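You operate a simulated robot arm through the tools that you are given. There is no shell and no other tool. Be economical: measure what you need, move in short steps, check, and stop when the job is done.

Carry out the task below with a simulated robot arm. There is one attempt and no reset: what you move stays moved.

## Task
Press the butter in the mould with the plunger and stand the mould on the white plate.
Fine: the plunger goes back in its place.
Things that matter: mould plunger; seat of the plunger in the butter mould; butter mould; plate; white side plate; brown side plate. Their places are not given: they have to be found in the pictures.

The check looks at the end state, three seconds after you hand in, the way a careful person would. Anything else that was tipped, shoved, dropped, spilled or broken makes it a failure.

## Robot
A 6-joint arm with a two-finger parallel gripper, fixed in place. Base frame: the origin is at the foot of the arm, x ahead of it, y to its left, z up; the work surface is at about z = 887. Readings come in mm, rad, newtons and seconds.
With the tool pointing down near the work surface it reaches from about 240 to 660 mm from the base axis. Its first joint turns from -1.152 to 1.152 rad. Payload 2.9 kg.
The tool frame sits at the grasp point between the pads (the TCP): z along the fingers, y along the line on which they close. The tips reach 30 mm beyond it. The gripper opens to 110 mm. The fingers are 20 mm wide and 10 mm thick; the gripper's body (48 by 112 mm) begins 55 mm behind the TCP.
Orientation is that of the tool frame in the base frame, as [roll, pitch, yaw] about the fixed x, y, z axes, in that order (R = Rz(yaw) Ry(pitch) Rx(roll)). With the fingers straight down and closing along the base's y, the tool's x points along the base's -x, its y along +y and its z along -z.

## Interface
- The arm moves only by the tool jog_arm. Its argument "motion" is a list that holds one entry, the list of rows, each a list of 6 numbers: the shift along the base's x, y, z in mm, then the turn, a rotation vector about the base's x, y, z in degrees. In form: [[[dx, dy, dz, wx, wy, wz], ...]]. A call has 1 to 10 rows; each row shifts and turns the commanded pose from where the row before left it. "gripper" is the finger opening in mm, from 0 to 110, set as the call begins (left out, the last holds). Each row takes 0.2 s and may step no farther than 50 mm and 0.15 rad from the row before; otherwise, or with a gripper value out of range, the whole call is refused. A pose out of reach is approached as far as the arm can. The call stops where the force on the tool passes 40 N (or 10 N more than at its start, if that is more) or the arm is blocked; 0.2 s more then pass. The fingers move at their own pace (about 108 mm/s each) and stop on an object; they squeeze with about 33 N. The grip force told is the motor's: it shows also when the fingers shut on nothing. Time passes only in rows, and 0.2 s behind the last, so rows that do not move let the fingers close. It gives the time, the measured TCP pose, the force on the tool (base axes), the opening and the grip force at its end, in the units of the frame above (readings bear some noise), and new pictures: "show" is both (left out), scene, wrist or none.
- Cameras (640 x 400 px; columns grow to the right, rows downward): "scene" is fixed at [85.6, 438, 1389.4]; the picture's right is [-0.68, -0.73, 0.00], its down [-0.39, 0.36, -0.85] and it looks along [0.62, -0.58, -0.53] (base axes); focal length 281 px, centre (320, 200). "wrist" rides on the gripper at [-36, 0, -57] in the tool frame; the picture's right is [0.00, -1.00, 0.00], its down [0.97, 0.00, -0.24] and it looks along [0.24, 0.00, 0.97] (tool axes); focal length 218 px, centre (320, 200).
- point_at(camera, pixels): for up to 12 pixels [column, row] of the newest picture of that camera ("zoom" is the newest enlarged one), the place [x, y, z] in the base frame of the surface seen there, good to about 2 mm. It takes no simulated time.
- close_up(camera, box): a new picture of the part [left, top, right, bottom] of that camera's present view, enlarged. It takes no simulated time.
- job_done(): hands the job in; it is judged then, once.

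Go step by step. Measure first, check grasps and placings, and put right what went wrong. The budget is 80 turns and 120 pictures, counting those below and the enlarged ones. Unless the task says otherwise, let go and move clear before handing in, and close with one line.

The tools are called after "Call:" as a command line: name --argument value ..., lists and objects as JSON in quotes. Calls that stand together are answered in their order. jog_arm: Moves the arm, as the interface text tells. Its arguments: {"type":"object","properties":{"motion":{"type":"array","items":{"type":"array","items":{"type":"array","items":{"type":"number"}}}},"gripper":{"type":"number"},"show":{"type":"string","enum":["both","scene","wrist","none"]}},"required":["motion"]} The other tools are called the same way: point_at (camera, pixels) gives the place of the surface under pixels of a picture; close_up (camera, box) takes an enlarged picture of a part of a camera's view; job_done () hands the job in.

At the start:

```text
t: 0.0
position: [386.7, 126.9, 1194.1]
orientation: [3.142, 0.0, 3.141]
force: [0.5, 0.8, 0.1]
width: 110.0
grip_force: 0.1
```

scene: 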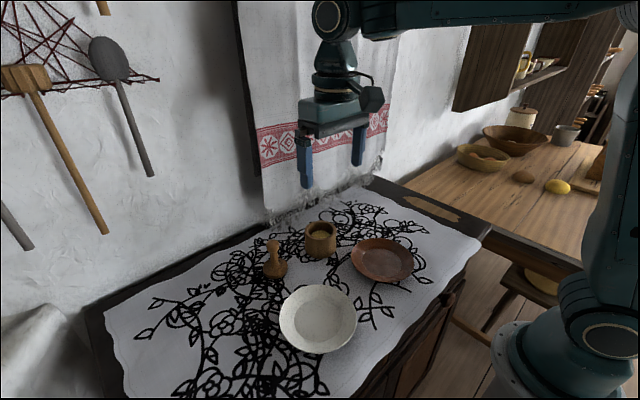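
wrist: 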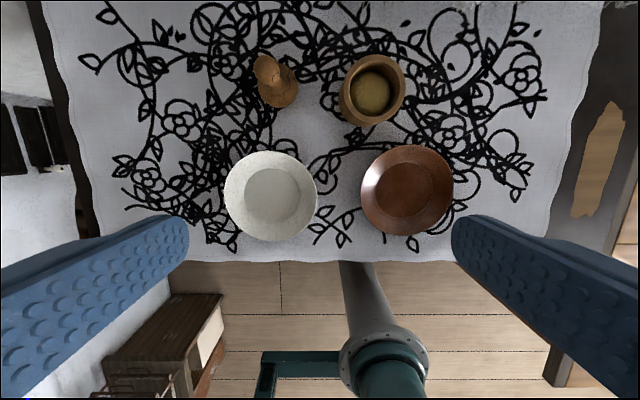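

The scene shows the plunger near (275,260), the mould at (320,240), the white plate at (318,318) and the brown plate at (383,260). I'll take close-ups and measure points.

Call:
close_up --camera "scene" --box '[240, 200, 440, 360]'

Call:
close_up --camera "wrist" --box '[220, 30, 460, 180]'

Call:
point_at --camera "wrist" --pixels '[[265, 68], [280, 85], [296, 92], [372, 92], [345, 90], [402, 85], [372, 60], [371, 122], [270, 196], [406, 190], [226, 196], [316, 196]]'

Call:
point_at --camera "scene" --pixels '[[272, 243], [274, 256], [275, 270], [320, 232], [307, 232], [335, 232], [320, 224], [320, 239], [320, 250], [318, 318], [383, 262], [280, 318]]'

```text
2.50 times, centred on (340, 280) of scene
```

zoom: 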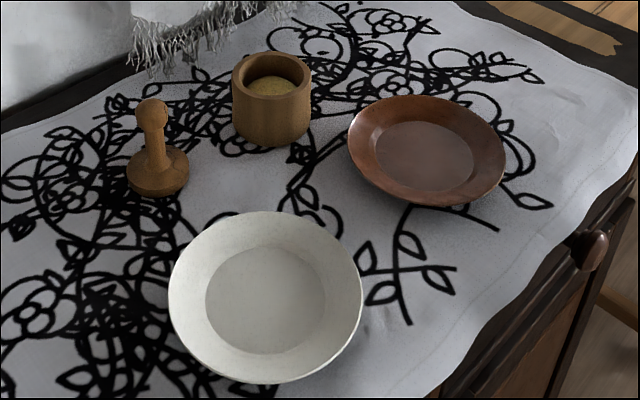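

```text
2.67 times, centred on (340, 105) of wrist
```

zoom: 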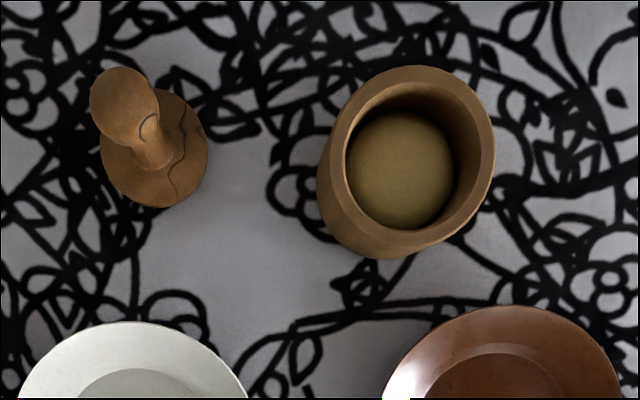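

```text
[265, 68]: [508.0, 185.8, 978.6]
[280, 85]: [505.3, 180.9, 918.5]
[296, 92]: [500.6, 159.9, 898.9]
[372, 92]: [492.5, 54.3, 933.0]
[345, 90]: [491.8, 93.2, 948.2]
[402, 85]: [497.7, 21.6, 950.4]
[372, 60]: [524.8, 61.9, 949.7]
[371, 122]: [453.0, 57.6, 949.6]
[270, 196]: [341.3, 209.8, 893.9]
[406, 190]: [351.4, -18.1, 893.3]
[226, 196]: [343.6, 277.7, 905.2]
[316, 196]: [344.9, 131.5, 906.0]
```

```text
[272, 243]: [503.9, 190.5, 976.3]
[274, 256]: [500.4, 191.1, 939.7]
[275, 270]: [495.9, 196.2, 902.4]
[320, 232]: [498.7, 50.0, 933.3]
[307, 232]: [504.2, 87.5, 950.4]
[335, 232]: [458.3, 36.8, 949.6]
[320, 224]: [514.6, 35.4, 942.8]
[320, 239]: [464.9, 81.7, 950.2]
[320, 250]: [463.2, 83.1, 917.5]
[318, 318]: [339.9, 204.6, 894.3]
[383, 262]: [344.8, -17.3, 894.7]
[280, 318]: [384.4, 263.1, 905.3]
```

The mould's rim is at z≈950 with its butter at z≈933, and the plunger's handle top is at z≈980. I'll measure the edges more exactly on the enlarged wrist picture, which is the newest zoom.

Call:
point_at --camera "zoom" --pixels '[[336, 150], [349, 160], [488, 150], [477, 160], [410, 72], [408, 86], [400, 238], [398, 226], [400, 170], [358, 180], [440, 180], [400, 125]]'

Call:
point_at --camera "zoom" --pixels '[[104, 160], [204, 150], [150, 203], [180, 97], [130, 185], [95, 95], [152, 100], [125, 70], [120, 130], [155, 150], [125, 100], [195, 185]]'

Call:
close_up --camera "scene" --box '[255, 210, 345, 290]'

```text
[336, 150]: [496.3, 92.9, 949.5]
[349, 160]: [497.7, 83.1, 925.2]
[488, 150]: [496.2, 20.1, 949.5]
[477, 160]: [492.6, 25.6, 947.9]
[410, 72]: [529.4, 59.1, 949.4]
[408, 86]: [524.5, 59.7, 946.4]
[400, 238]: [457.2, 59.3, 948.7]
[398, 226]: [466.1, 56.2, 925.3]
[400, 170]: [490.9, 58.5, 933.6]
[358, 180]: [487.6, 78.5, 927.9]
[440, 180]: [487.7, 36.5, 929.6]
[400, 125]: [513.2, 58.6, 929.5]
```

```text
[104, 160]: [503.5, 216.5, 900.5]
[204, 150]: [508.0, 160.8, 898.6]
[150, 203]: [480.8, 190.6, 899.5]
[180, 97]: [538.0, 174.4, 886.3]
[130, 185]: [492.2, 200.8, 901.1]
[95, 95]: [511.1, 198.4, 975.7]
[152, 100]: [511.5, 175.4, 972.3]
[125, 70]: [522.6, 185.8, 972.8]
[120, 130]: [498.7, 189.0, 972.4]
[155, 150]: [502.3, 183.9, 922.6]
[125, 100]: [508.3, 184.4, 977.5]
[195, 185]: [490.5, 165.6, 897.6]
```

```text
5.00 times, centred on (300, 250) of scene
```

zoom: 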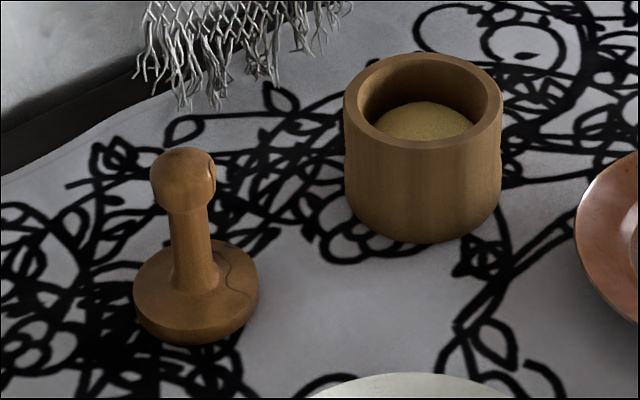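

The mould centre is about (493,56.5), with inner radius ≈31. The plunger axis is about (509.5,187), with disc radius ≈28, so the insertion clearance is small. I'll move above the plunger and look.

Call:
jog_arm --motion '[[[24.6, 12, -32.8, 0, 0, 0], [24.6, 12, -32.8, 0, 0, 0], [24.6, 12, -32.8, 0, 0, 0], [24.6, 12, -32.8, 0, 0, 0], [24.6, 12, -32.8, 0, 0, 0], [0, 0, 0, 0, 0, 0]]]' --gripper 70

```text
t: 1.4
position: [508.8, 186.1, 1028.7]
orientation: [-3.141, 0.001, 3.14]
force: [-0.2, -0.3, 0.2]
width: 69.9
grip_force: 0.1
```

scene: 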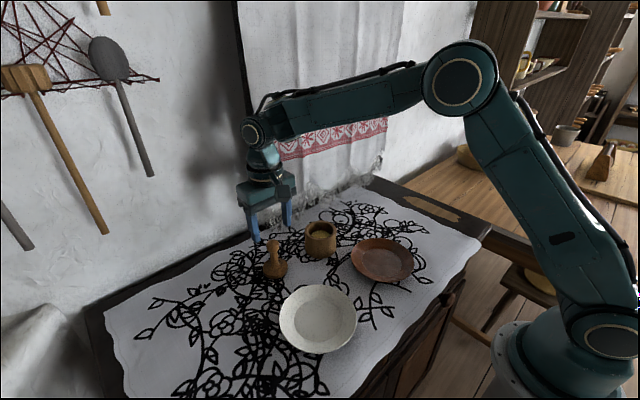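
wrist: 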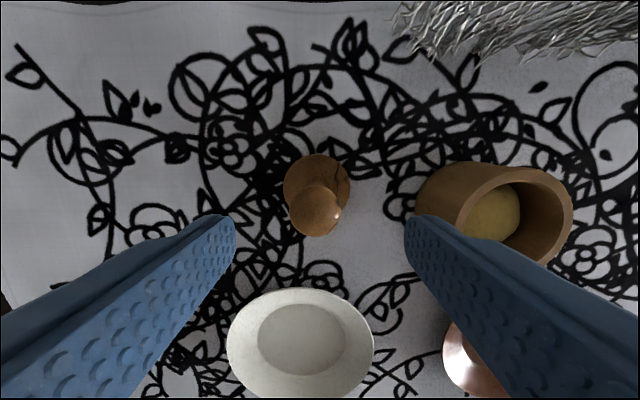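

The knob sits centred between the fingers at (315,210). I'll remeasure the disc, knob and mould from this closer view.

Call:
close_up --camera "wrist" --box '[270, 145, 366, 245]'

Call:
point_at --camera "wrist" --pixels '[[285, 185], [349, 185], [318, 156], [291, 208], [338, 208], [315, 188], [315, 233], [315, 210], [570, 200], [520, 167], [420, 205], [492, 210]]'

```text
4.00 times, centred on (318, 195) of wrist
```

zoom: 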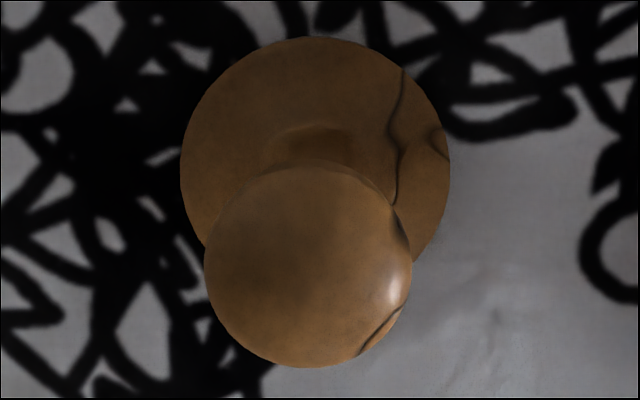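

```text
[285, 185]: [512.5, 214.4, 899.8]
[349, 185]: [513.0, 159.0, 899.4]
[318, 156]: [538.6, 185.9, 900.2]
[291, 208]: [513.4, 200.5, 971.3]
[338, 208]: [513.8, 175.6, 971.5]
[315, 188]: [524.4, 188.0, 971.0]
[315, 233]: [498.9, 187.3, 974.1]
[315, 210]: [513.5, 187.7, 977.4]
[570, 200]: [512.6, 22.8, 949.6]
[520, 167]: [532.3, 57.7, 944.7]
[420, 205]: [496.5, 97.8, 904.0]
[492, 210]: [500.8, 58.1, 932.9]
```

The plunger axis is about (510.5,187). I'll go down to TCP z≈942 around the shaft and close.

Call:
jog_arm --motion '[[[1.7, 0.9, -30, 0, 0, 0], [0, 0, -30, 0, 0, 0], [0, 0, -26, 0, 0, 0], [0, 0, 0, 0, 0, 0]]]' --gripper 70

Call:
jog_arm --motion '[[[0, 0, 0, 0, 0, 0], [0, 0, 0, 0, 0, 0], [0, 0, 0, 0, 0, 0]]]' --gripper 0

```text
t: 2.4
position: [510.3, 186.2, 943.9]
orientation: [-3.141, 0.001, 3.142]
force: [0.7, 1.4, 0.9]
width: 70.3
grip_force: 0.1
```

scene: 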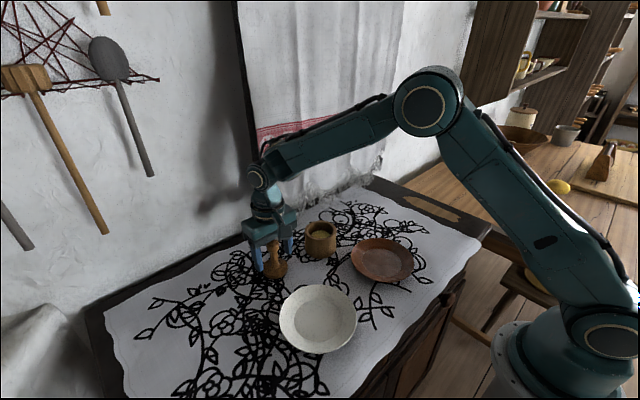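
wrist: 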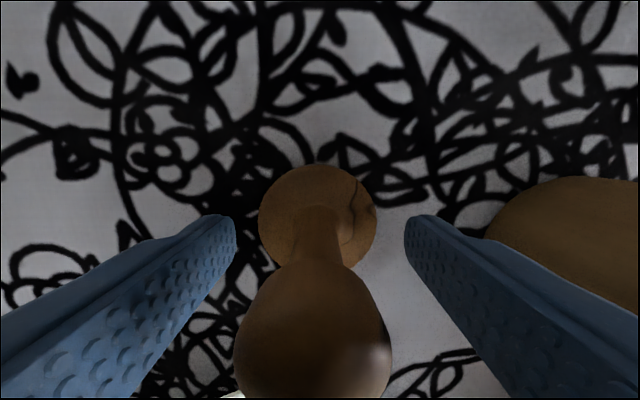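

```text
t: 3.2
position: [510.2, 188.4, 943.7]
orientation: [3.14, 0.001, 3.141]
force: [-0.2, -0.8, 0.1]
width: 28.4
grip_force: 32.9
```

scene: 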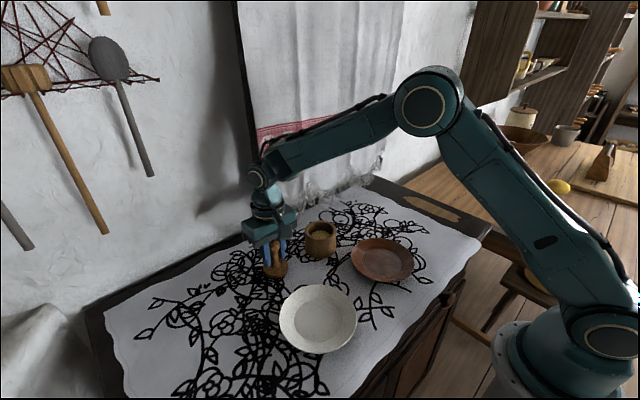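
wrist: 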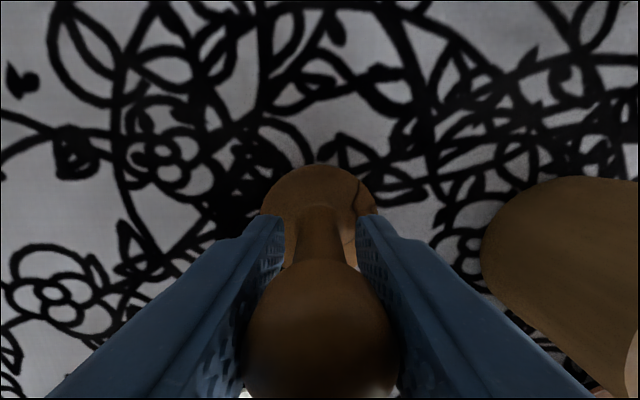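

The fingers stopped at 28.4 mm on the knob with 33 N. I'll lift and check how it hangs.

Call:
jog_arm --motion '[[[0, 0, 20, 0, 0, 0], [0, 0, 30, 0, 0, 0], [0, 0, 40, 0, 0, 0], [0, 0, 10, 0, 0, 0], [0, 0, 0, 0, 0, 0]]]'

Call:
close_up --camera "scene" --box '[230, 170, 350, 290]'

```text
t: 4.4
position: [513.0, 187.6, 1043.4]
orientation: [3.142, -0.001, 3.14]
force: [0.1, 0.0, -0.1]
width: 28.9
grip_force: 32.9
```

scene: 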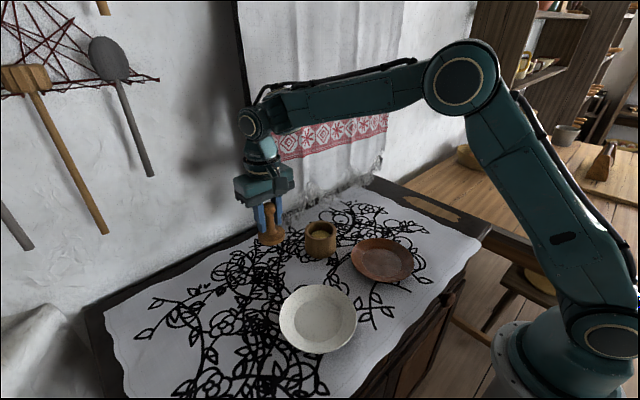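
wrist: 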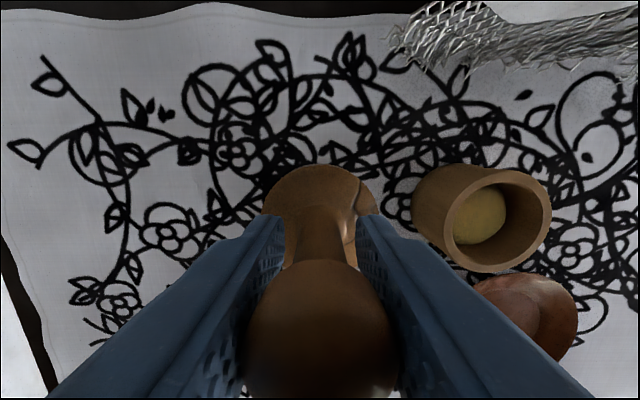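

```text
3.33 times, centred on (290, 230) of scene
```

zoom: 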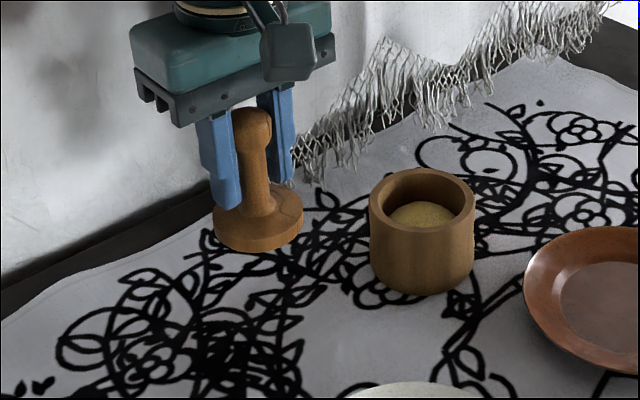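

The plunger hangs upright. I'll measure the held disc and the mould rim in the same wrist view.

Call:
point_at --camera "wrist" --pixels '[[320, 166], [290, 172], [350, 172], [267, 203], [374, 203], [545, 215], [540, 190], [505, 172], [445, 240], [490, 265], [530, 250], [462, 190]]'

Call:
close_up --camera "wrist" --box '[400, 150, 570, 280]'

```text
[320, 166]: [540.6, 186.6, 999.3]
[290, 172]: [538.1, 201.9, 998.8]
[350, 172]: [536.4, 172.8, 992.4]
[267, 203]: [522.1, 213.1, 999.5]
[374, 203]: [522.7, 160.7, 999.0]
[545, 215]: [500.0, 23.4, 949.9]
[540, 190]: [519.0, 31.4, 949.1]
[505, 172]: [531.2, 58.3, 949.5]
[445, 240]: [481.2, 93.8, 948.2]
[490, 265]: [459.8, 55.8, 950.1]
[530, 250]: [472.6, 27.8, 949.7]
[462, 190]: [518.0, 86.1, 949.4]
```

```text
3.08 times, centred on (485, 215) of wrist
```

zoom: 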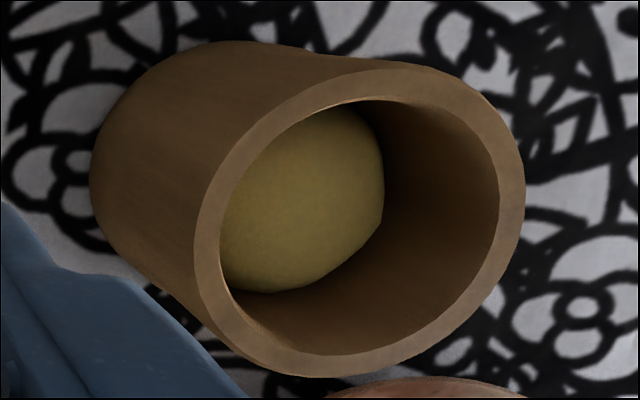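

I'll fit the rim circle with points on the rim's flat top in the enlarged view.

Call:
point_at --camera "zoom" --pixels '[[207, 240], [235, 165], [290, 110], [380, 84], [450, 100], [495, 145], [512, 200], [490, 270], [440, 325], [370, 358], [290, 360], [225, 310]]'

Call:
point_at --camera "scene" --pixels '[[321, 223], [312, 224], [329, 225], [305, 230], [336, 231], [307, 236], [334, 236], [320, 239]]'

```text
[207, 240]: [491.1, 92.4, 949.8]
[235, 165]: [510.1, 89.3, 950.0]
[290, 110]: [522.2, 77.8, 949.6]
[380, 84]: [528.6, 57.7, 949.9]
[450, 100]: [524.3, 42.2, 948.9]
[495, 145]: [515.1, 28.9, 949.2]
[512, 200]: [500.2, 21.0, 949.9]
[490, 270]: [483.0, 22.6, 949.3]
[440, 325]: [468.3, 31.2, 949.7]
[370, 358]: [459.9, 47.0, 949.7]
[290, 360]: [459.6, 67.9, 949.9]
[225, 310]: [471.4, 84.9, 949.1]
```

```text
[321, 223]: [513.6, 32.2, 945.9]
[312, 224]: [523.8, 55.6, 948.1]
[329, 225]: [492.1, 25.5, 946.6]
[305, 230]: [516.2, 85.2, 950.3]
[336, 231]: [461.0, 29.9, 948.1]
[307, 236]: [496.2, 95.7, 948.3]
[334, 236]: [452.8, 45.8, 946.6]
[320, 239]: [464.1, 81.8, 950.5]
```

The rim centre is about (493.5,56.6), mid-rim radius 35.5, and the disc is at about (512.5,186.9). I'll move the plunger over the mould.

Call:
jog_arm --motion '[[[-4, -30, 0, 0, 0, 0], [-5, -34, 0, 0, 0, 0], [-5, -34, 0, 0, 0, 0], [-5, -32.3, 0, 0, 0, 0], [0, 0, 0, 0, 0, 0], [0, 0, 0, 0, 0, 0]]]'

Call:
close_up --camera "scene" --box '[270, 170, 370, 270]'

Call:
close_up --camera "wrist" --box '[240, 140, 400, 240]'

```text
t: 5.8
position: [492.2, 55.6, 1044.9]
orientation: [3.141, 0.001, -3.141]
force: [0.3, -0.1, -1.8]
width: 28.7
grip_force: 33.1
```

scene: 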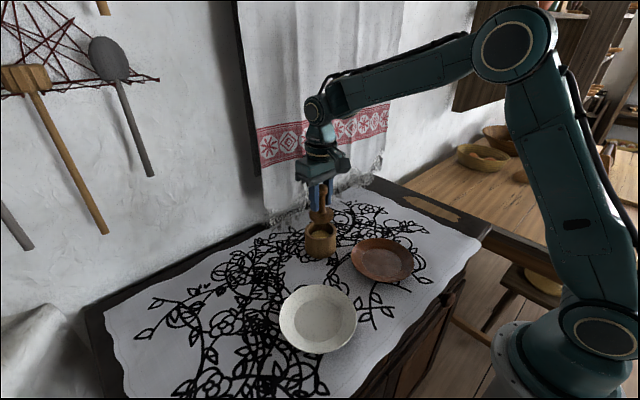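
wrist: 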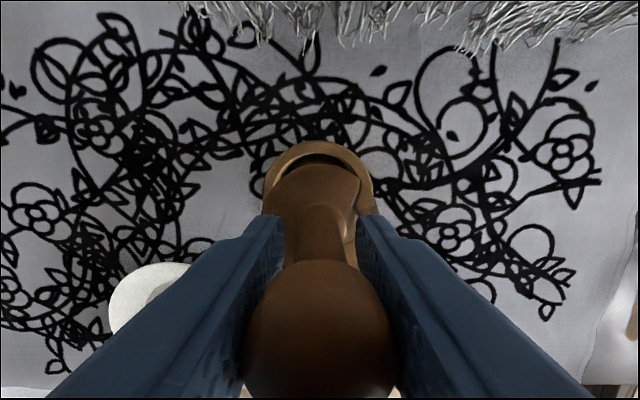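

```text
4.00 times, centred on (320, 220) of scene
```

zoom: 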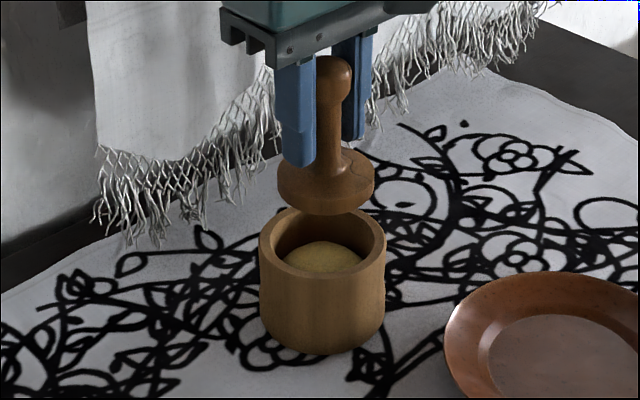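

```text
4.00 times, centred on (320, 190) of wrist
```

zoom: 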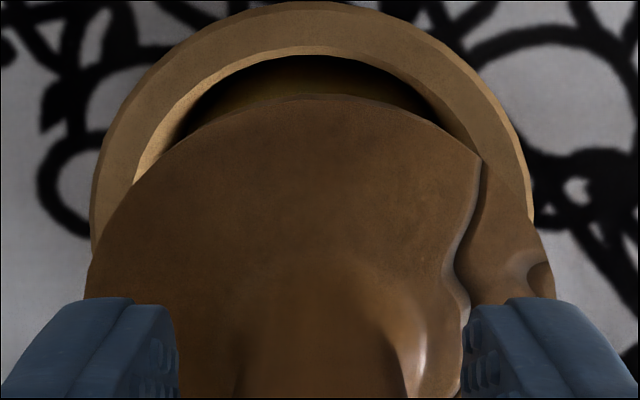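

The disc hovers nearly over the rim. I'll measure the disc edge and rim points in this zoom to trim the offset.

Call:
point_at --camera "zoom" --pixels '[[130, 205], [180, 148], [250, 112], [320, 102], [400, 118], [470, 160], [545, 270], [95, 270], [313, 25], [180, 80], [450, 80], [130, 130]]'

Call:
point_at --camera "wrist" --pixels '[[269, 183], [371, 185], [361, 165], [300, 147], [340, 148], [318, 154], [320, 166], [352, 175], [290, 175]]'

```text
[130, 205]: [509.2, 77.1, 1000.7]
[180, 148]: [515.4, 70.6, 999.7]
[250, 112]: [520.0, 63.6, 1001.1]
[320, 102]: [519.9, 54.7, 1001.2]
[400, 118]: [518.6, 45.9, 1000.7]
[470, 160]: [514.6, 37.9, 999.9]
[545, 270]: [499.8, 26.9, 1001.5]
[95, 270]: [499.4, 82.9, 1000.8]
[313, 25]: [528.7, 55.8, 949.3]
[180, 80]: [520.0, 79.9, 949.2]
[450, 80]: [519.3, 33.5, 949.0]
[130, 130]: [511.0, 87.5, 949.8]
```

```text
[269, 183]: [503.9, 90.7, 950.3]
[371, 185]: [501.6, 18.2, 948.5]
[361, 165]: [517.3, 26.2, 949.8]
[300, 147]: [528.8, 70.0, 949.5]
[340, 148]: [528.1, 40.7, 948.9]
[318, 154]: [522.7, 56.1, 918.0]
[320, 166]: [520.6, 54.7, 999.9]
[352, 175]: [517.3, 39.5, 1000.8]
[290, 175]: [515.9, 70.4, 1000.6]
```

The disc centre is about (492,54.9) and the rim centre about (493.3,56.3). I'll shift by (+1.2,+1.4) and lower just into the mouth, watching the force.

Call:
jog_arm --motion '[[[1.2, 1.4, 0, 0, 0, 0], [0, 0, -15, 0, 0, 0], [0, 0, -15, 0, 0, 0], [0, 0, -5, 0, 0, 0], [0, 0, -4, 0, 0, 0], [0, 0, -4, 0, 0, 0], [0, 0, 0, 0, 0, 0]]]'

Call:
close_up --camera "wrist" --box '[240, 140, 400, 240]'

Call:
close_up --camera "scene" --box '[270, 180, 370, 280]'

```text
t: 7.4
position: [493.6, 57.8, 1001.8]
orientation: [-3.142, 0.0, -3.141]
force: [0.2, -0.1, -1.0]
width: 28.5
grip_force: 33.2
```

scene: 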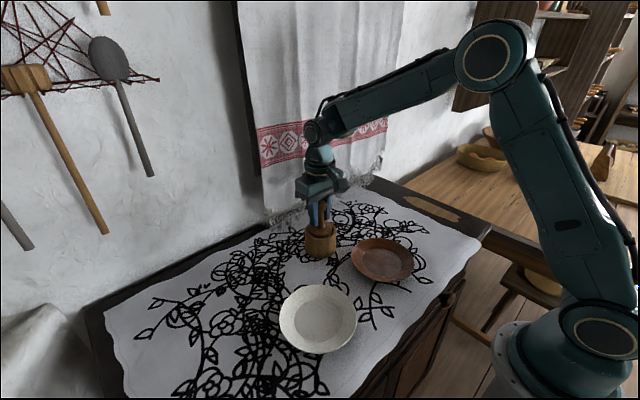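
wrist: 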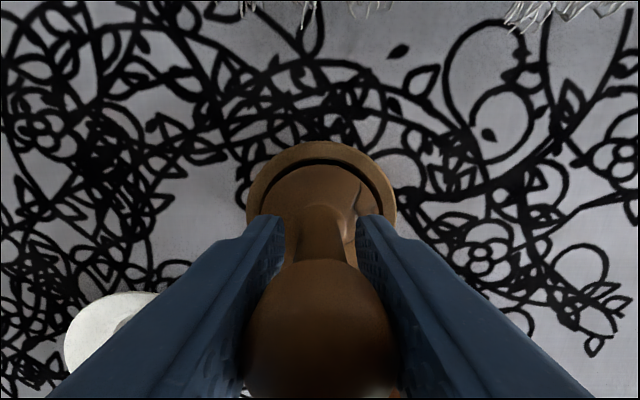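

```text
4.00 times, centred on (320, 190) of wrist
```

zoom: 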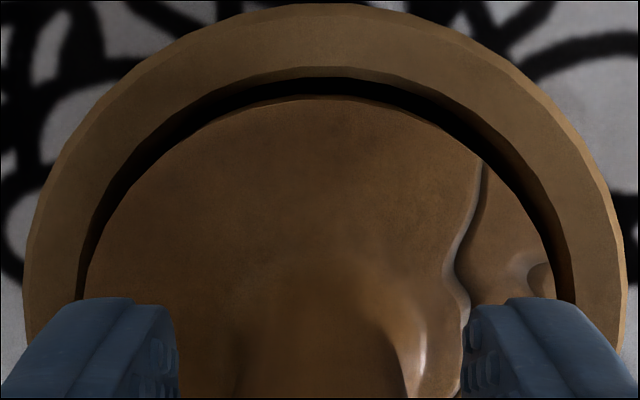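

```text
4.00 times, centred on (320, 230) of scene
```

zoom: 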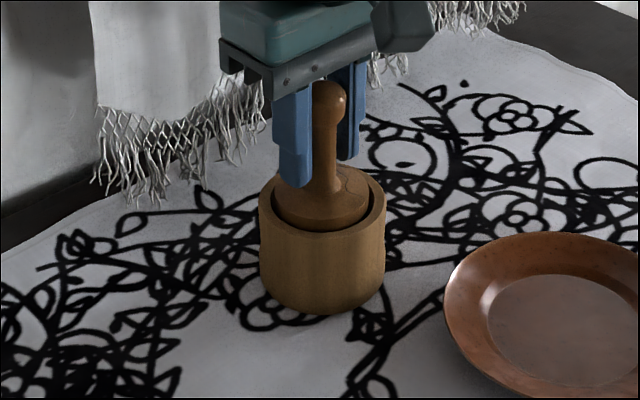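

The disc is entering the mouth with a clear gap all round. I'll press down in small steps and watch the force.

Call:
jog_arm --motion '[[[0, -0.4, -4, 0, 0, 0], [0, 0, -4, 0, 0, 0], [0, 0, -3, 0, 0, 0], [0, 0, -3, 0, 0, 0], [0, 0, -3, 0, 0, 0], [0, 0, -2, 0, 0, 0], [0, 0, 0, 0, 0, 0]]]' --show "wrist"

Call:
close_up --camera "scene" --box '[270, 180, 370, 280]'

```text
t: 9.0
position: [492.9, 56.7, 982.4]
orientation: [3.141, 0.002, -3.141]
force: [0.6, 1.0, -0.6]
width: 28.6
grip_force: 32.6
```

wrist: 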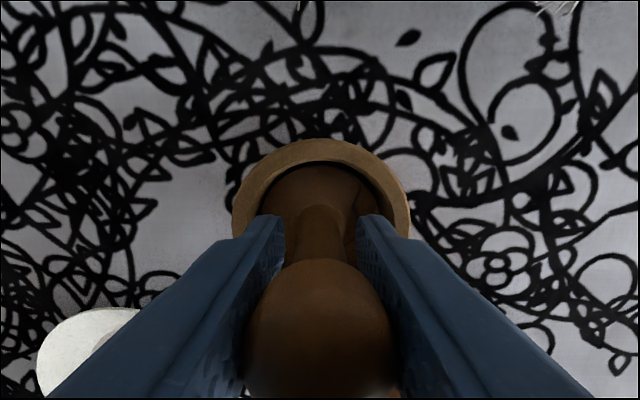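

```text
4.00 times, centred on (320, 230) of scene
```

zoom: 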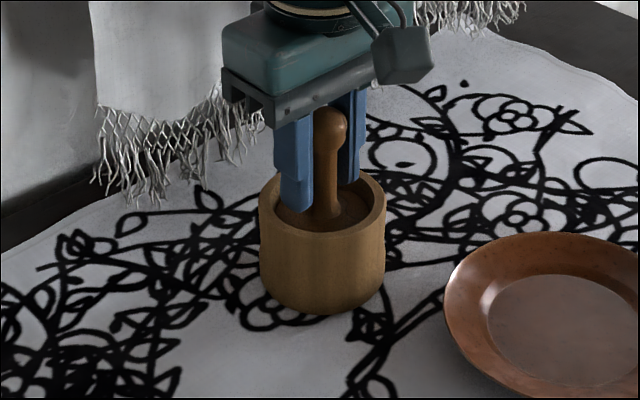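

The disc bottom is near z≈925 with no resistance yet. I'll keep pressing.

Call:
jog_arm --motion '[[[0, 0, -3, 0, 0, 0], [0, 0, -3, 0, 0, 0], [0, 0, -2, 0, 0, 0], [0, 0, -2, 0, 0, 0], [0, 0, -2, 0, 0, 0], [0, 0, -2, 0, 0, 0], [0, 0, -2, 0, 0, 0], [0, 0, -2, 0, 0, 0]]]' --show "wrist"

Call:
close_up --camera "scene" --box '[270, 180, 370, 280]'

```text
t: 10.8
position: [494.2, 58.3, 965.9]
orientation: [3.142, 0.008, -3.141]
force: [-3.0, 0.3, 28.1]
width: 28.8
grip_force: 33.3
```

wrist: 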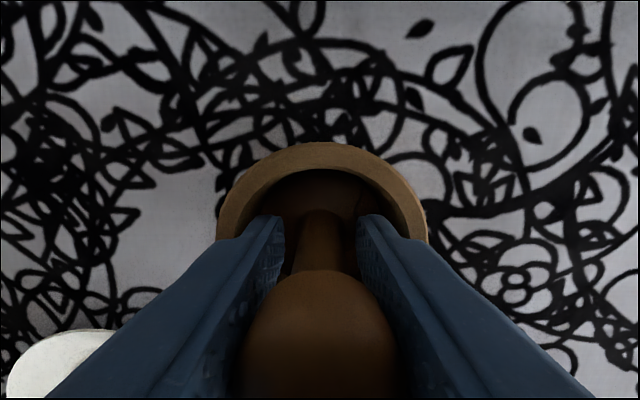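

```text
4.00 times, centred on (320, 230) of scene
```

zoom: 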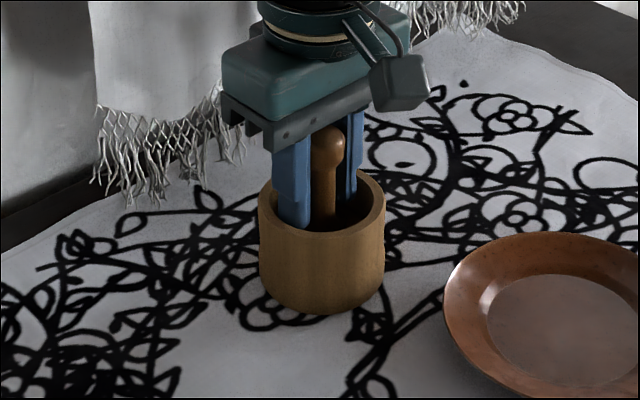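

The force has risen to 28 N with the disc at about z≈909, so the butter is being pressed. I'll press slightly more and hold.

Call:
jog_arm --motion '[[[0, 0, -1, 0, 0, 0], [0, 0, 0, 0, 0, 0], [0, 0, -1, 0, 0, 0], [0, 0, 0, 0, 0, 0], [0, 0, 0, 0, 0, 0], [0, 0, 0, 0, 0, 0]]]' --show "none"

Call:
point_at --camera "wrist" --pixels '[[322, 185], [300, 195], [345, 195], [322, 300]]'

```text
t: 12.2
position: [493.3, 58.1, 963.8]
orientation: [3.141, 0.006, -3.141]
force: [4.9, -0.3, 26.1]
width: 28.4
grip_force: 33.3
```

```text
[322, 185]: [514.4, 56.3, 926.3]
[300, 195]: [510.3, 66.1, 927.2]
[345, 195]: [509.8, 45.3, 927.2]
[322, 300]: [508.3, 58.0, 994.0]
```

The disc top reads z≈926, so the knob slipped about 5 mm in the pads at around 27 N. I'll push on until the finger tips bear on the disc, for a firmer press.

Call:
jog_arm --motion '[[[0, 0, -2, 0, 0, 0], [0, 0, -2, 0, 0, 0], [0, 0, -2, 0, 0, 0], [0, 0, -1, 0, 0, 0], [0, 0, -1, 0, 0, 0], [0, 0, -1, 0, 0, 0], [0, 0, -1, 0, 0, 0], [0, 0, -1, 0, 0, 0]]]' --show "wrist"

Call:
point_at --camera "wrist" --pixels '[[322, 185], [300, 195], [345, 195], [322, 300]]'

Call:
close_up --camera "scene" --box '[270, 180, 370, 280]'

```text
t: 13.6
position: [494.1, 58.4, 956.0]
orientation: [3.142, 0.004, -3.141]
force: [-2.2, 0.5, 5.1]
width: 28.1
grip_force: 32.6
stopped in row 6: the force on the tool passed its limit (the readings are from after the stop); the commanded pose is now the measured one
```

wrist: 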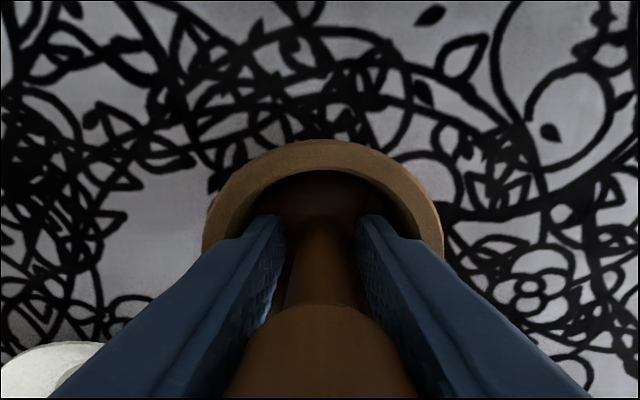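

```text
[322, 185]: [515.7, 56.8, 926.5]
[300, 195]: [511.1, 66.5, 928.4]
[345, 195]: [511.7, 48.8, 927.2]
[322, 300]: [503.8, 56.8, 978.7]
```

```text
4.00 times, centred on (320, 230) of scene
```

zoom: 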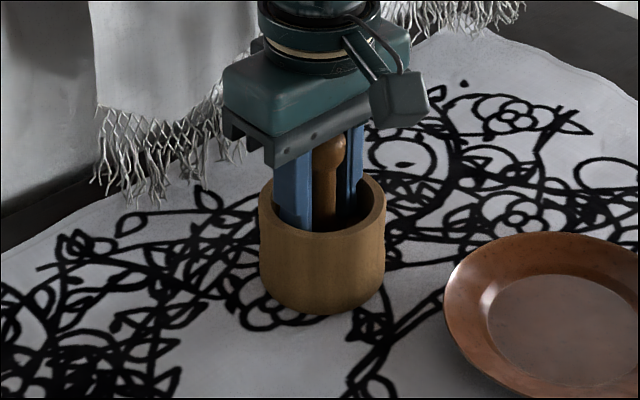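

Force passed 40 N with the disc still at z≈926, so the plunger is fully down and the tips now bear on the disc. I'll draw the plunger straight out and look at the butter.

Call:
jog_arm --motion '[[[-0.5, -1, 5, 0, 0, 0], [0, 0, 10, 0, 0, 0], [0, 0, 15, 0, 0, 0], [0, 0, 20, 0, 0, 0], [0, 0, 20, 0, 0, 0], [0, 0, 15, 0, 0, 0], [0, 0, 0, 0, 0, 0]]]'

Call:
close_up --camera "scene" --box '[270, 170, 370, 270]'

```text
t: 15.2
position: [493.7, 56.3, 1042.5]
orientation: [3.141, 0.007, -3.141]
force: [-0.1, -0.7, -0.3]
width: 27.9
grip_force: 33.0
```

scene: 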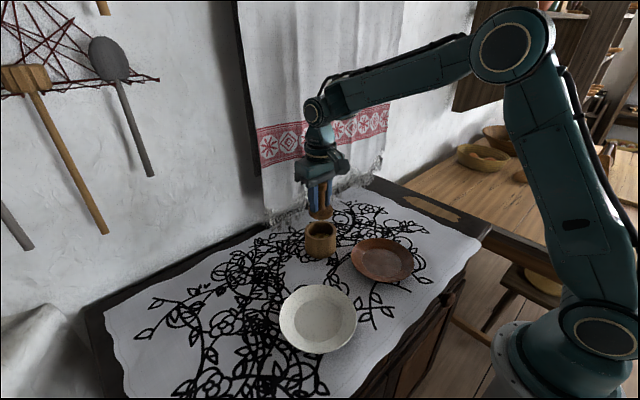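
wrist: 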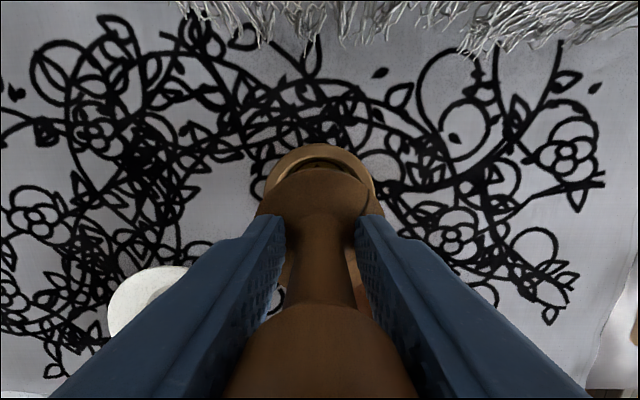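

```text
4.00 times, centred on (320, 220) of scene
```

zoom: 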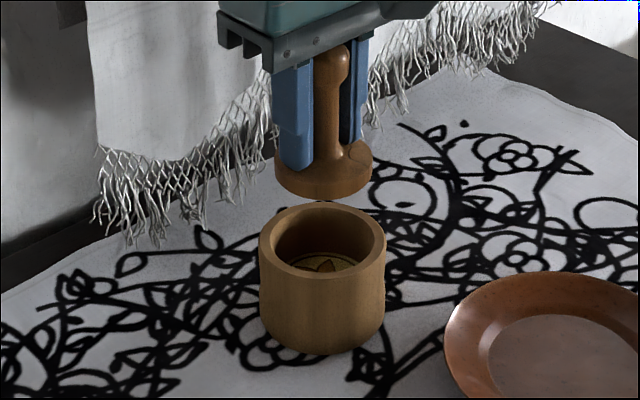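

The butter now shows a flat printed pattern, so the press worked and holds. I'll carry the plunger back over its first spot at (510.5,187) and check its tilt there.

Call:
jog_arm --motion '[[[5, 32, 0, 0, 0, 0], [5, 34, 0, 0, 0, 0], [4, 34, 0, 0, 0, 0], [3, 30.5, 0, 0, 0, 0], [0, 0, -20, 0, 0, 0], [0, 0, 0, 0, 0, 0], [0, 0, 0, 0, 0, 0]]]'

Call:
close_up --camera "scene" --box '[230, 180, 330, 280]'

Call:
close_up --camera "wrist" --box '[240, 140, 400, 240]'

Call:
point_at --camera "zoom" --pixels '[[320, 115], [320, 140], [230, 150], [400, 150], [100, 275], [540, 275], [250, 270], [390, 270]]'

```text
t: 16.8
position: [510.3, 188.0, 1020.1]
orientation: [3.141, 0.005, -3.141]
force: [0.1, -0.3, 0.2]
width: 28.3
grip_force: 33.1
```

scene: 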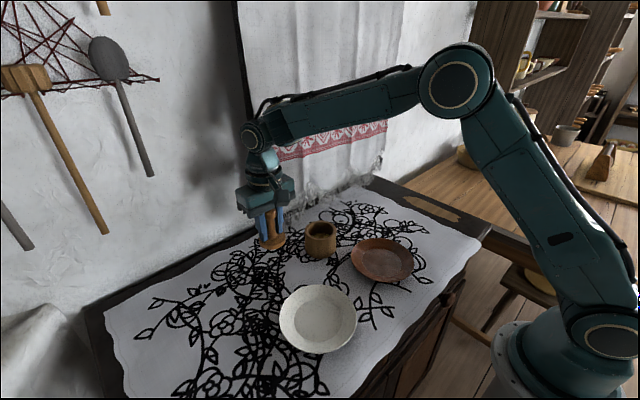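
wrist: 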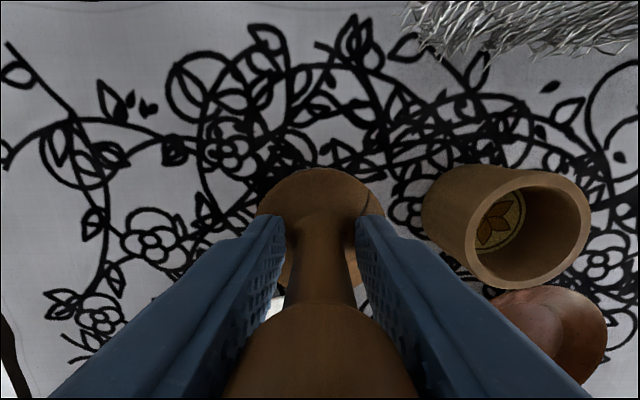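

```text
4.00 times, centred on (280, 230) of scene
```

zoom: 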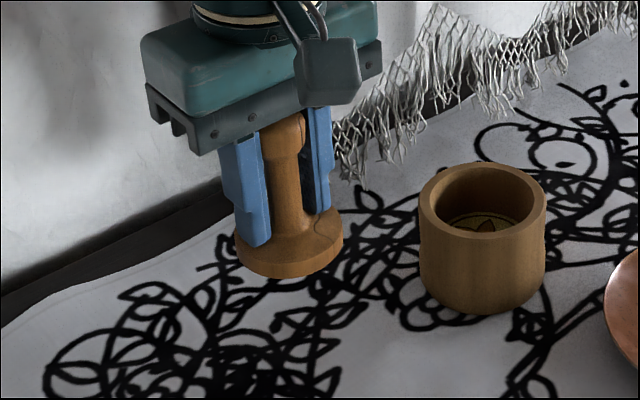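

```text
4.00 times, centred on (320, 190) of wrist
```

zoom: 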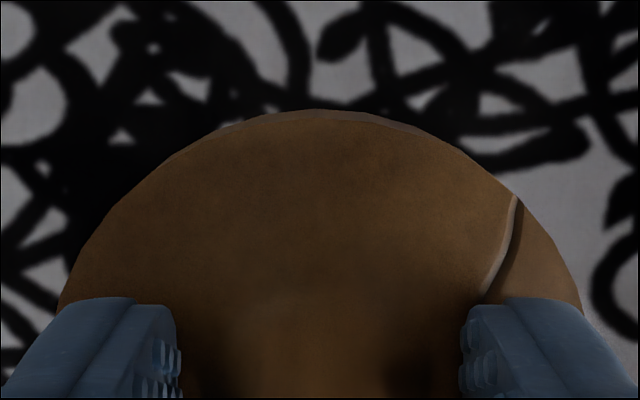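

```text
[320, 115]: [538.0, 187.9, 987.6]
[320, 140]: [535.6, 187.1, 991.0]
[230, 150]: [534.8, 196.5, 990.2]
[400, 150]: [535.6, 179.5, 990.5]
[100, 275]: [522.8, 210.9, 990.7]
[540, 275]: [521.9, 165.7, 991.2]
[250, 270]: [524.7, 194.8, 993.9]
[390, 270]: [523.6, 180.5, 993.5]
```

The disc is level enough and centred at about (510,188), bottom at z≈977. I'll lower it about 90 mm to the cloth.

Call:
jog_arm --motion '[[[0.3, -1, -25, 0, 0, 0], [0, 0, -30, 0, 0, 0], [0, 0, -20, 0, 0, 0], [0, 0, -8, 0, 0, 0], [0, 0, -3, 0, 0, 0], [0, 0, -1.5, 0, 0, 0], [0, 0, -1, 0, 0, 0], [0, 0, 0, 0, 0, 0]]]' --show "wrist"

Call:
close_up --camera "scene" --box '[230, 200, 330, 300]'

```text
t: 18.6
position: [511.0, 188.0, 932.6]
orientation: [3.142, 0.006, -3.14]
force: [0.2, 0.5, -0.2]
width: 28.2
grip_force: 32.7
```

wrist: 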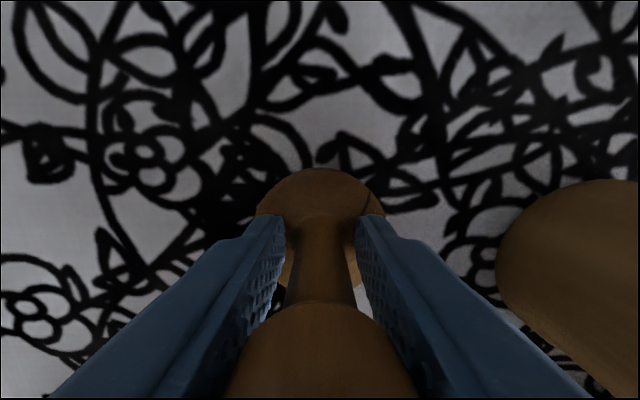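

```text
4.00 times, centred on (280, 250) of scene
```

zoom: 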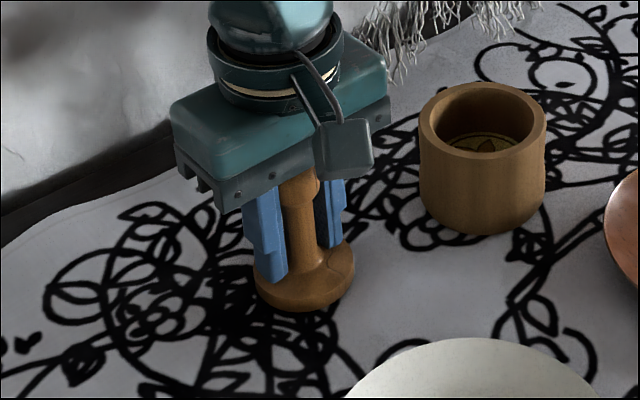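

No contact yet. I'll creep down in 1 mm steps.

Call:
jog_arm --motion '[[[0, 0, -1, 0, 0, 0], [0, 0, -1, 0, 0, 0], [0, 0, -0.7, 0, 0, 0], [0, 0, 0, 0, 0, 0]]]' --show "none"

Call:
point_at --camera "wrist" --pixels '[[320, 180], [290, 195], [350, 195]]'

```text
t: 19.6
position: [512.5, 186.7, 930.2]
orientation: [3.138, 0.005, -3.141]
force: [-3.7, -1.1, 13.5]
width: 28.1
grip_force: 32.6
```

```text
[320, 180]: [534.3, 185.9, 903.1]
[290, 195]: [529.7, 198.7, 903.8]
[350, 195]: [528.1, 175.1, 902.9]
```

Contact is 13.5 N, so the plunger is standing on the cloth. I'll release and rise straight up.

Call:
jog_arm --motion '[[[0, 0, 0.5, 0, 0, 0], [0, 0, 0, 0, 0, 0]]]' --gripper 66 --show "none"

Call:
jog_arm --motion '[[[0, 0, 20, 0, 0, 0], [0, 0, 35, 0, 0, 0], [0, 0, 40, 0, 0, 0], [0, 0, 30, 0, 0, 0], [0, 0, 0, 0, 0, 0]]]'

Call:
close_up --camera "scene" --box '[255, 210, 345, 290]'

```text
t: 20.2
position: [511.2, 186.8, 931.0]
orientation: [3.139, 0.008, 3.141]
force: [3.6, 2.7, 12.0]
width: 64.5
grip_force: 0.0
```

```text
t: 21.4
position: [512.2, 186.5, 1057.0]
orientation: [3.141, 0.004, -3.141]
force: [-0.4, -0.2, 0.0]
width: 66.1
grip_force: 0.2
```

scene: 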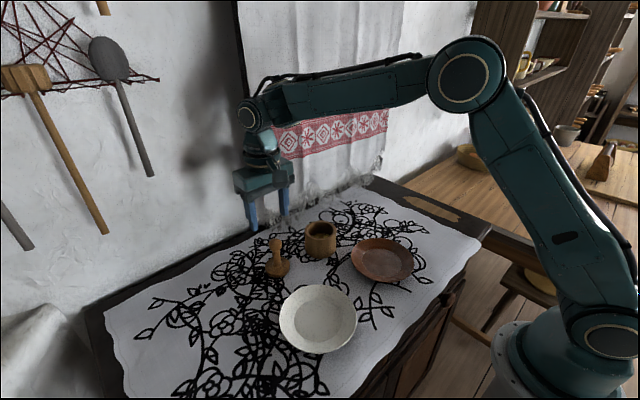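
wrist: 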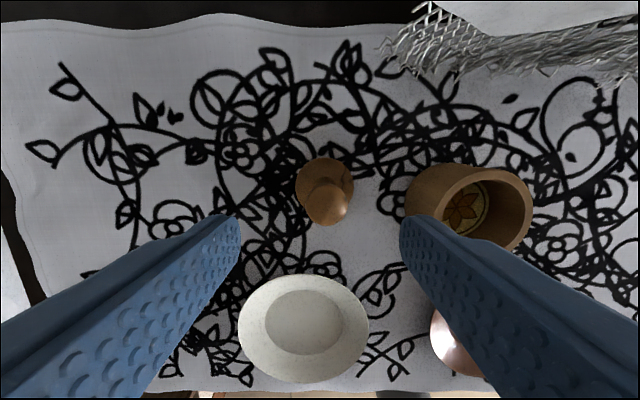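

```text
5.00 times, centred on (300, 250) of scene
```

zoom: 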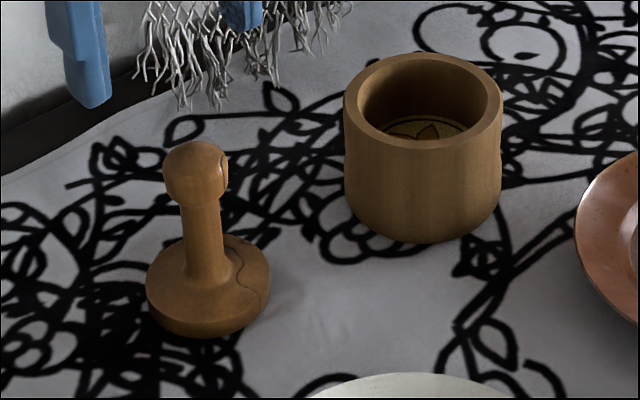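

The plunger stands, but in the zoom it sits about 12 px (roughly 4 mm) off from the first picture. I'll measure it from the wrist camera.

Call:
close_up --camera "wrist" --box '[276, 145, 372, 235]'

Call:
point_at --camera "wrist" --pixels '[[298, 186], [353, 186], [325, 160], [308, 203], [347, 203], [327, 188], [327, 224]]'

Call:
point_at --camera "scene" --pixels '[[318, 318], [383, 262], [280, 318], [356, 318], [318, 288], [318, 350]]'

```text
4.44 times, centred on (324, 190) of wrist
```

zoom: 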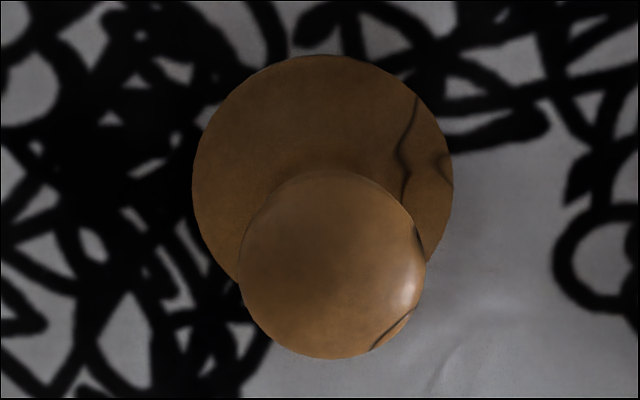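

```text
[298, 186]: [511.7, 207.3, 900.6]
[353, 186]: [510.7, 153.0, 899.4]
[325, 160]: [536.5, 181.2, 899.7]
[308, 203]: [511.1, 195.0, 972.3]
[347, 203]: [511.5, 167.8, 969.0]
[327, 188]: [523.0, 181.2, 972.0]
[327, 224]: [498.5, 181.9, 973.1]
```

```text
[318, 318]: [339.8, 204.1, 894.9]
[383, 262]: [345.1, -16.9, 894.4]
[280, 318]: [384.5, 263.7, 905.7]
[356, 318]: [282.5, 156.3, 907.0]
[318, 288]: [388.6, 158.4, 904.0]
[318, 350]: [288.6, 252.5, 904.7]
```

The plunger is at about (509.5,180.3), shifted 6–7 mm in −y during the release. I'll regrasp higher, centred on it, and set it back at y=187.

Call:
jog_arm --motion '[[[-2, -6, -30, 0, 0, 0], [0, 0, -35, 0, 0, 0], [0, 0, -35, 0, 0, 0], [0, 0, -11, 0, 0, 0], [0, 0, 0, 0, 0, 0]]]' --gripper 66 --show "none"

Call:
jog_arm --motion '[[[0, 0, 0, 0, 0, 0], [0, 0, 0, 0, 0, 0], [0, 0, 0, 0, 0, 0], [0, 0, 4, 0, 0, 0], [0, 3.3, 0, 0, 0, 0], [0.8, 3.2, 0, 0, 0, 0], [0, 0, -2.5, 0, 0, 0], [0, 0, -0.7, 0, 0, 0], [0, 0, 0, 0, 0, 0]]]' --gripper 0 --show "wrist"

Call:
close_up --camera "scene" --box '[255, 210, 345, 290]'

```text
t: 22.6
position: [509.1, 179.3, 944.6]
orientation: [3.141, 0.003, 3.14]
force: [0.5, -0.1, -0.7]
width: 65.8
grip_force: 0.1
```

```text
t: 24.6
position: [511.0, 188.0, 944.2]
orientation: [-3.14, 0.004, 3.141]
force: [-1.0, 1.5, 1.4]
width: 28.3
grip_force: 32.8
```

wrist: 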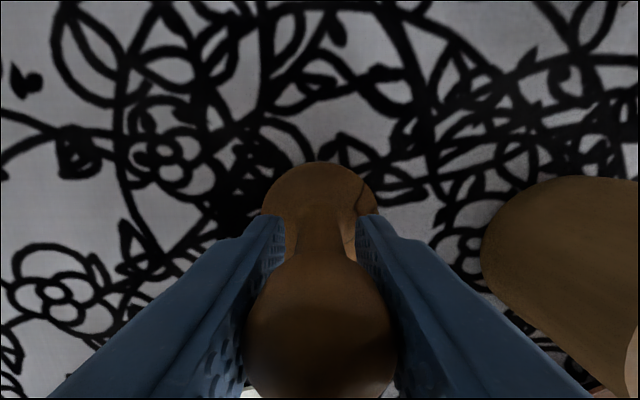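

```text
5.00 times, centred on (300, 250) of scene
```

zoom: 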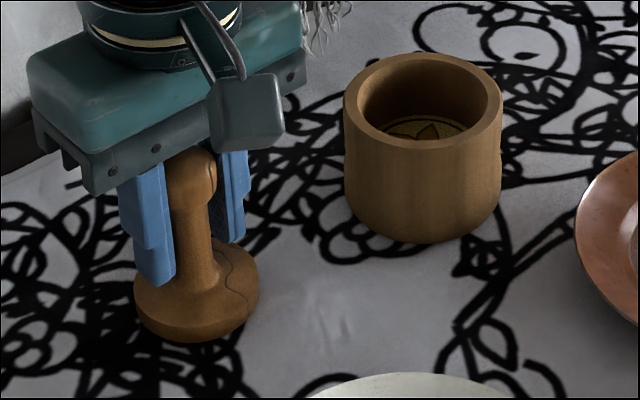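

The base now spans columns 134–259 in the zoom, as in the first picture. I'll touch down the last bit, then release and rise.

Call:
jog_arm --motion '[[[0, 0, -0.6, 0, 0, 0], [0, 0, 0, 0, 0, 0]]]' --show "none"

Call:
jog_arm --motion '[[[0, 0, 0, 0, 0, 0], [0, 0, 0, 0, 0, 0], [0, 0, 20, 0, 0, 0], [0, 0, 35, 0, 0, 0], [0, 0, 35, 0, 0, 0], [0, 0, 30, 0, 0, 0], [0, 0, 0, 0, 0, 0]]]' --gripper 66

Call:
point_at --camera "wrist" --pixels '[[315, 160], [298, 186], [340, 186], [318, 205], [520, 200], [250, 330], [300, 280], [300, 380], [245, 320], [360, 320]]'

Call:
close_up --camera "scene" --box '[255, 210, 345, 290]'

```text
t: 25.2
position: [511.4, 186.6, 945.0]
orientation: [3.141, 0.004, -3.142]
force: [-2.0, -0.5, 7.1]
width: 28.4
grip_force: 32.9
```

```text
t: 26.8
position: [509.2, 186.7, 1064.2]
orientation: [-3.141, 0.004, -3.141]
force: [-0.3, 0.4, 0.6]
width: 66.0
grip_force: 0.0
```

scene: 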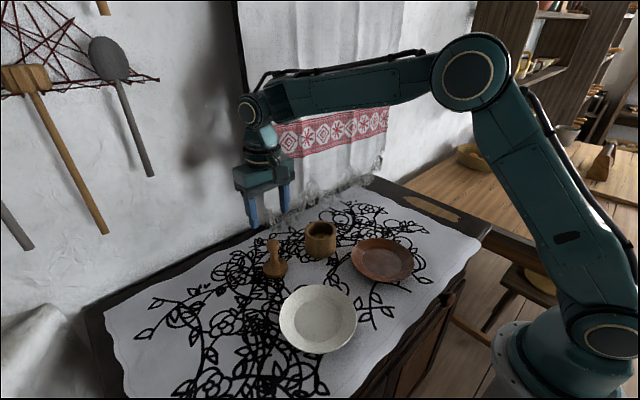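
wrist: 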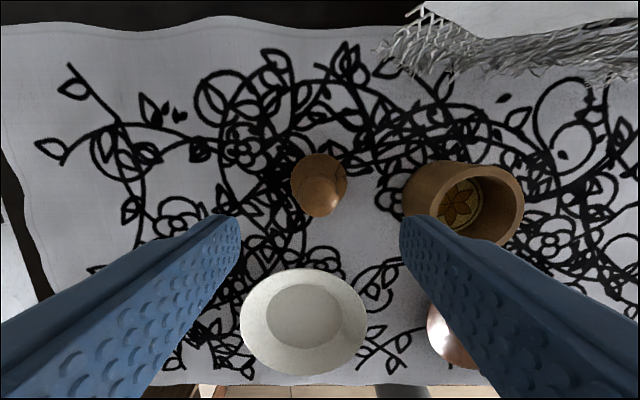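

```text
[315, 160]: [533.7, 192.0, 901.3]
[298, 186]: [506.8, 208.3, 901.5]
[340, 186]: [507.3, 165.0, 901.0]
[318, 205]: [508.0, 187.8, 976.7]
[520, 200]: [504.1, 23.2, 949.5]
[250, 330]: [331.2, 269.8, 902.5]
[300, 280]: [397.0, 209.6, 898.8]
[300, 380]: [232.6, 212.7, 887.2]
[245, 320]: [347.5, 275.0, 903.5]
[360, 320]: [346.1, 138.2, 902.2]
```

```text
5.00 times, centred on (300, 250) of scene
```

zoom: 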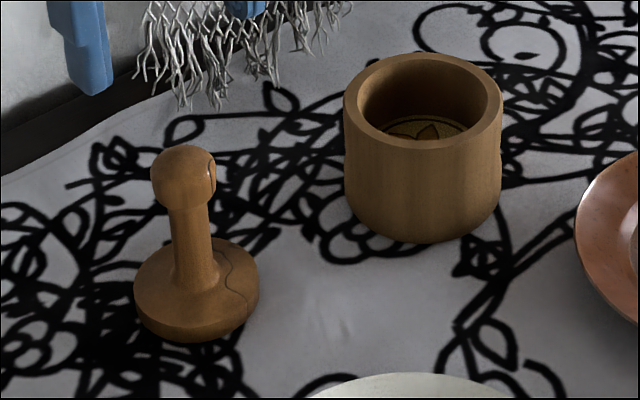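

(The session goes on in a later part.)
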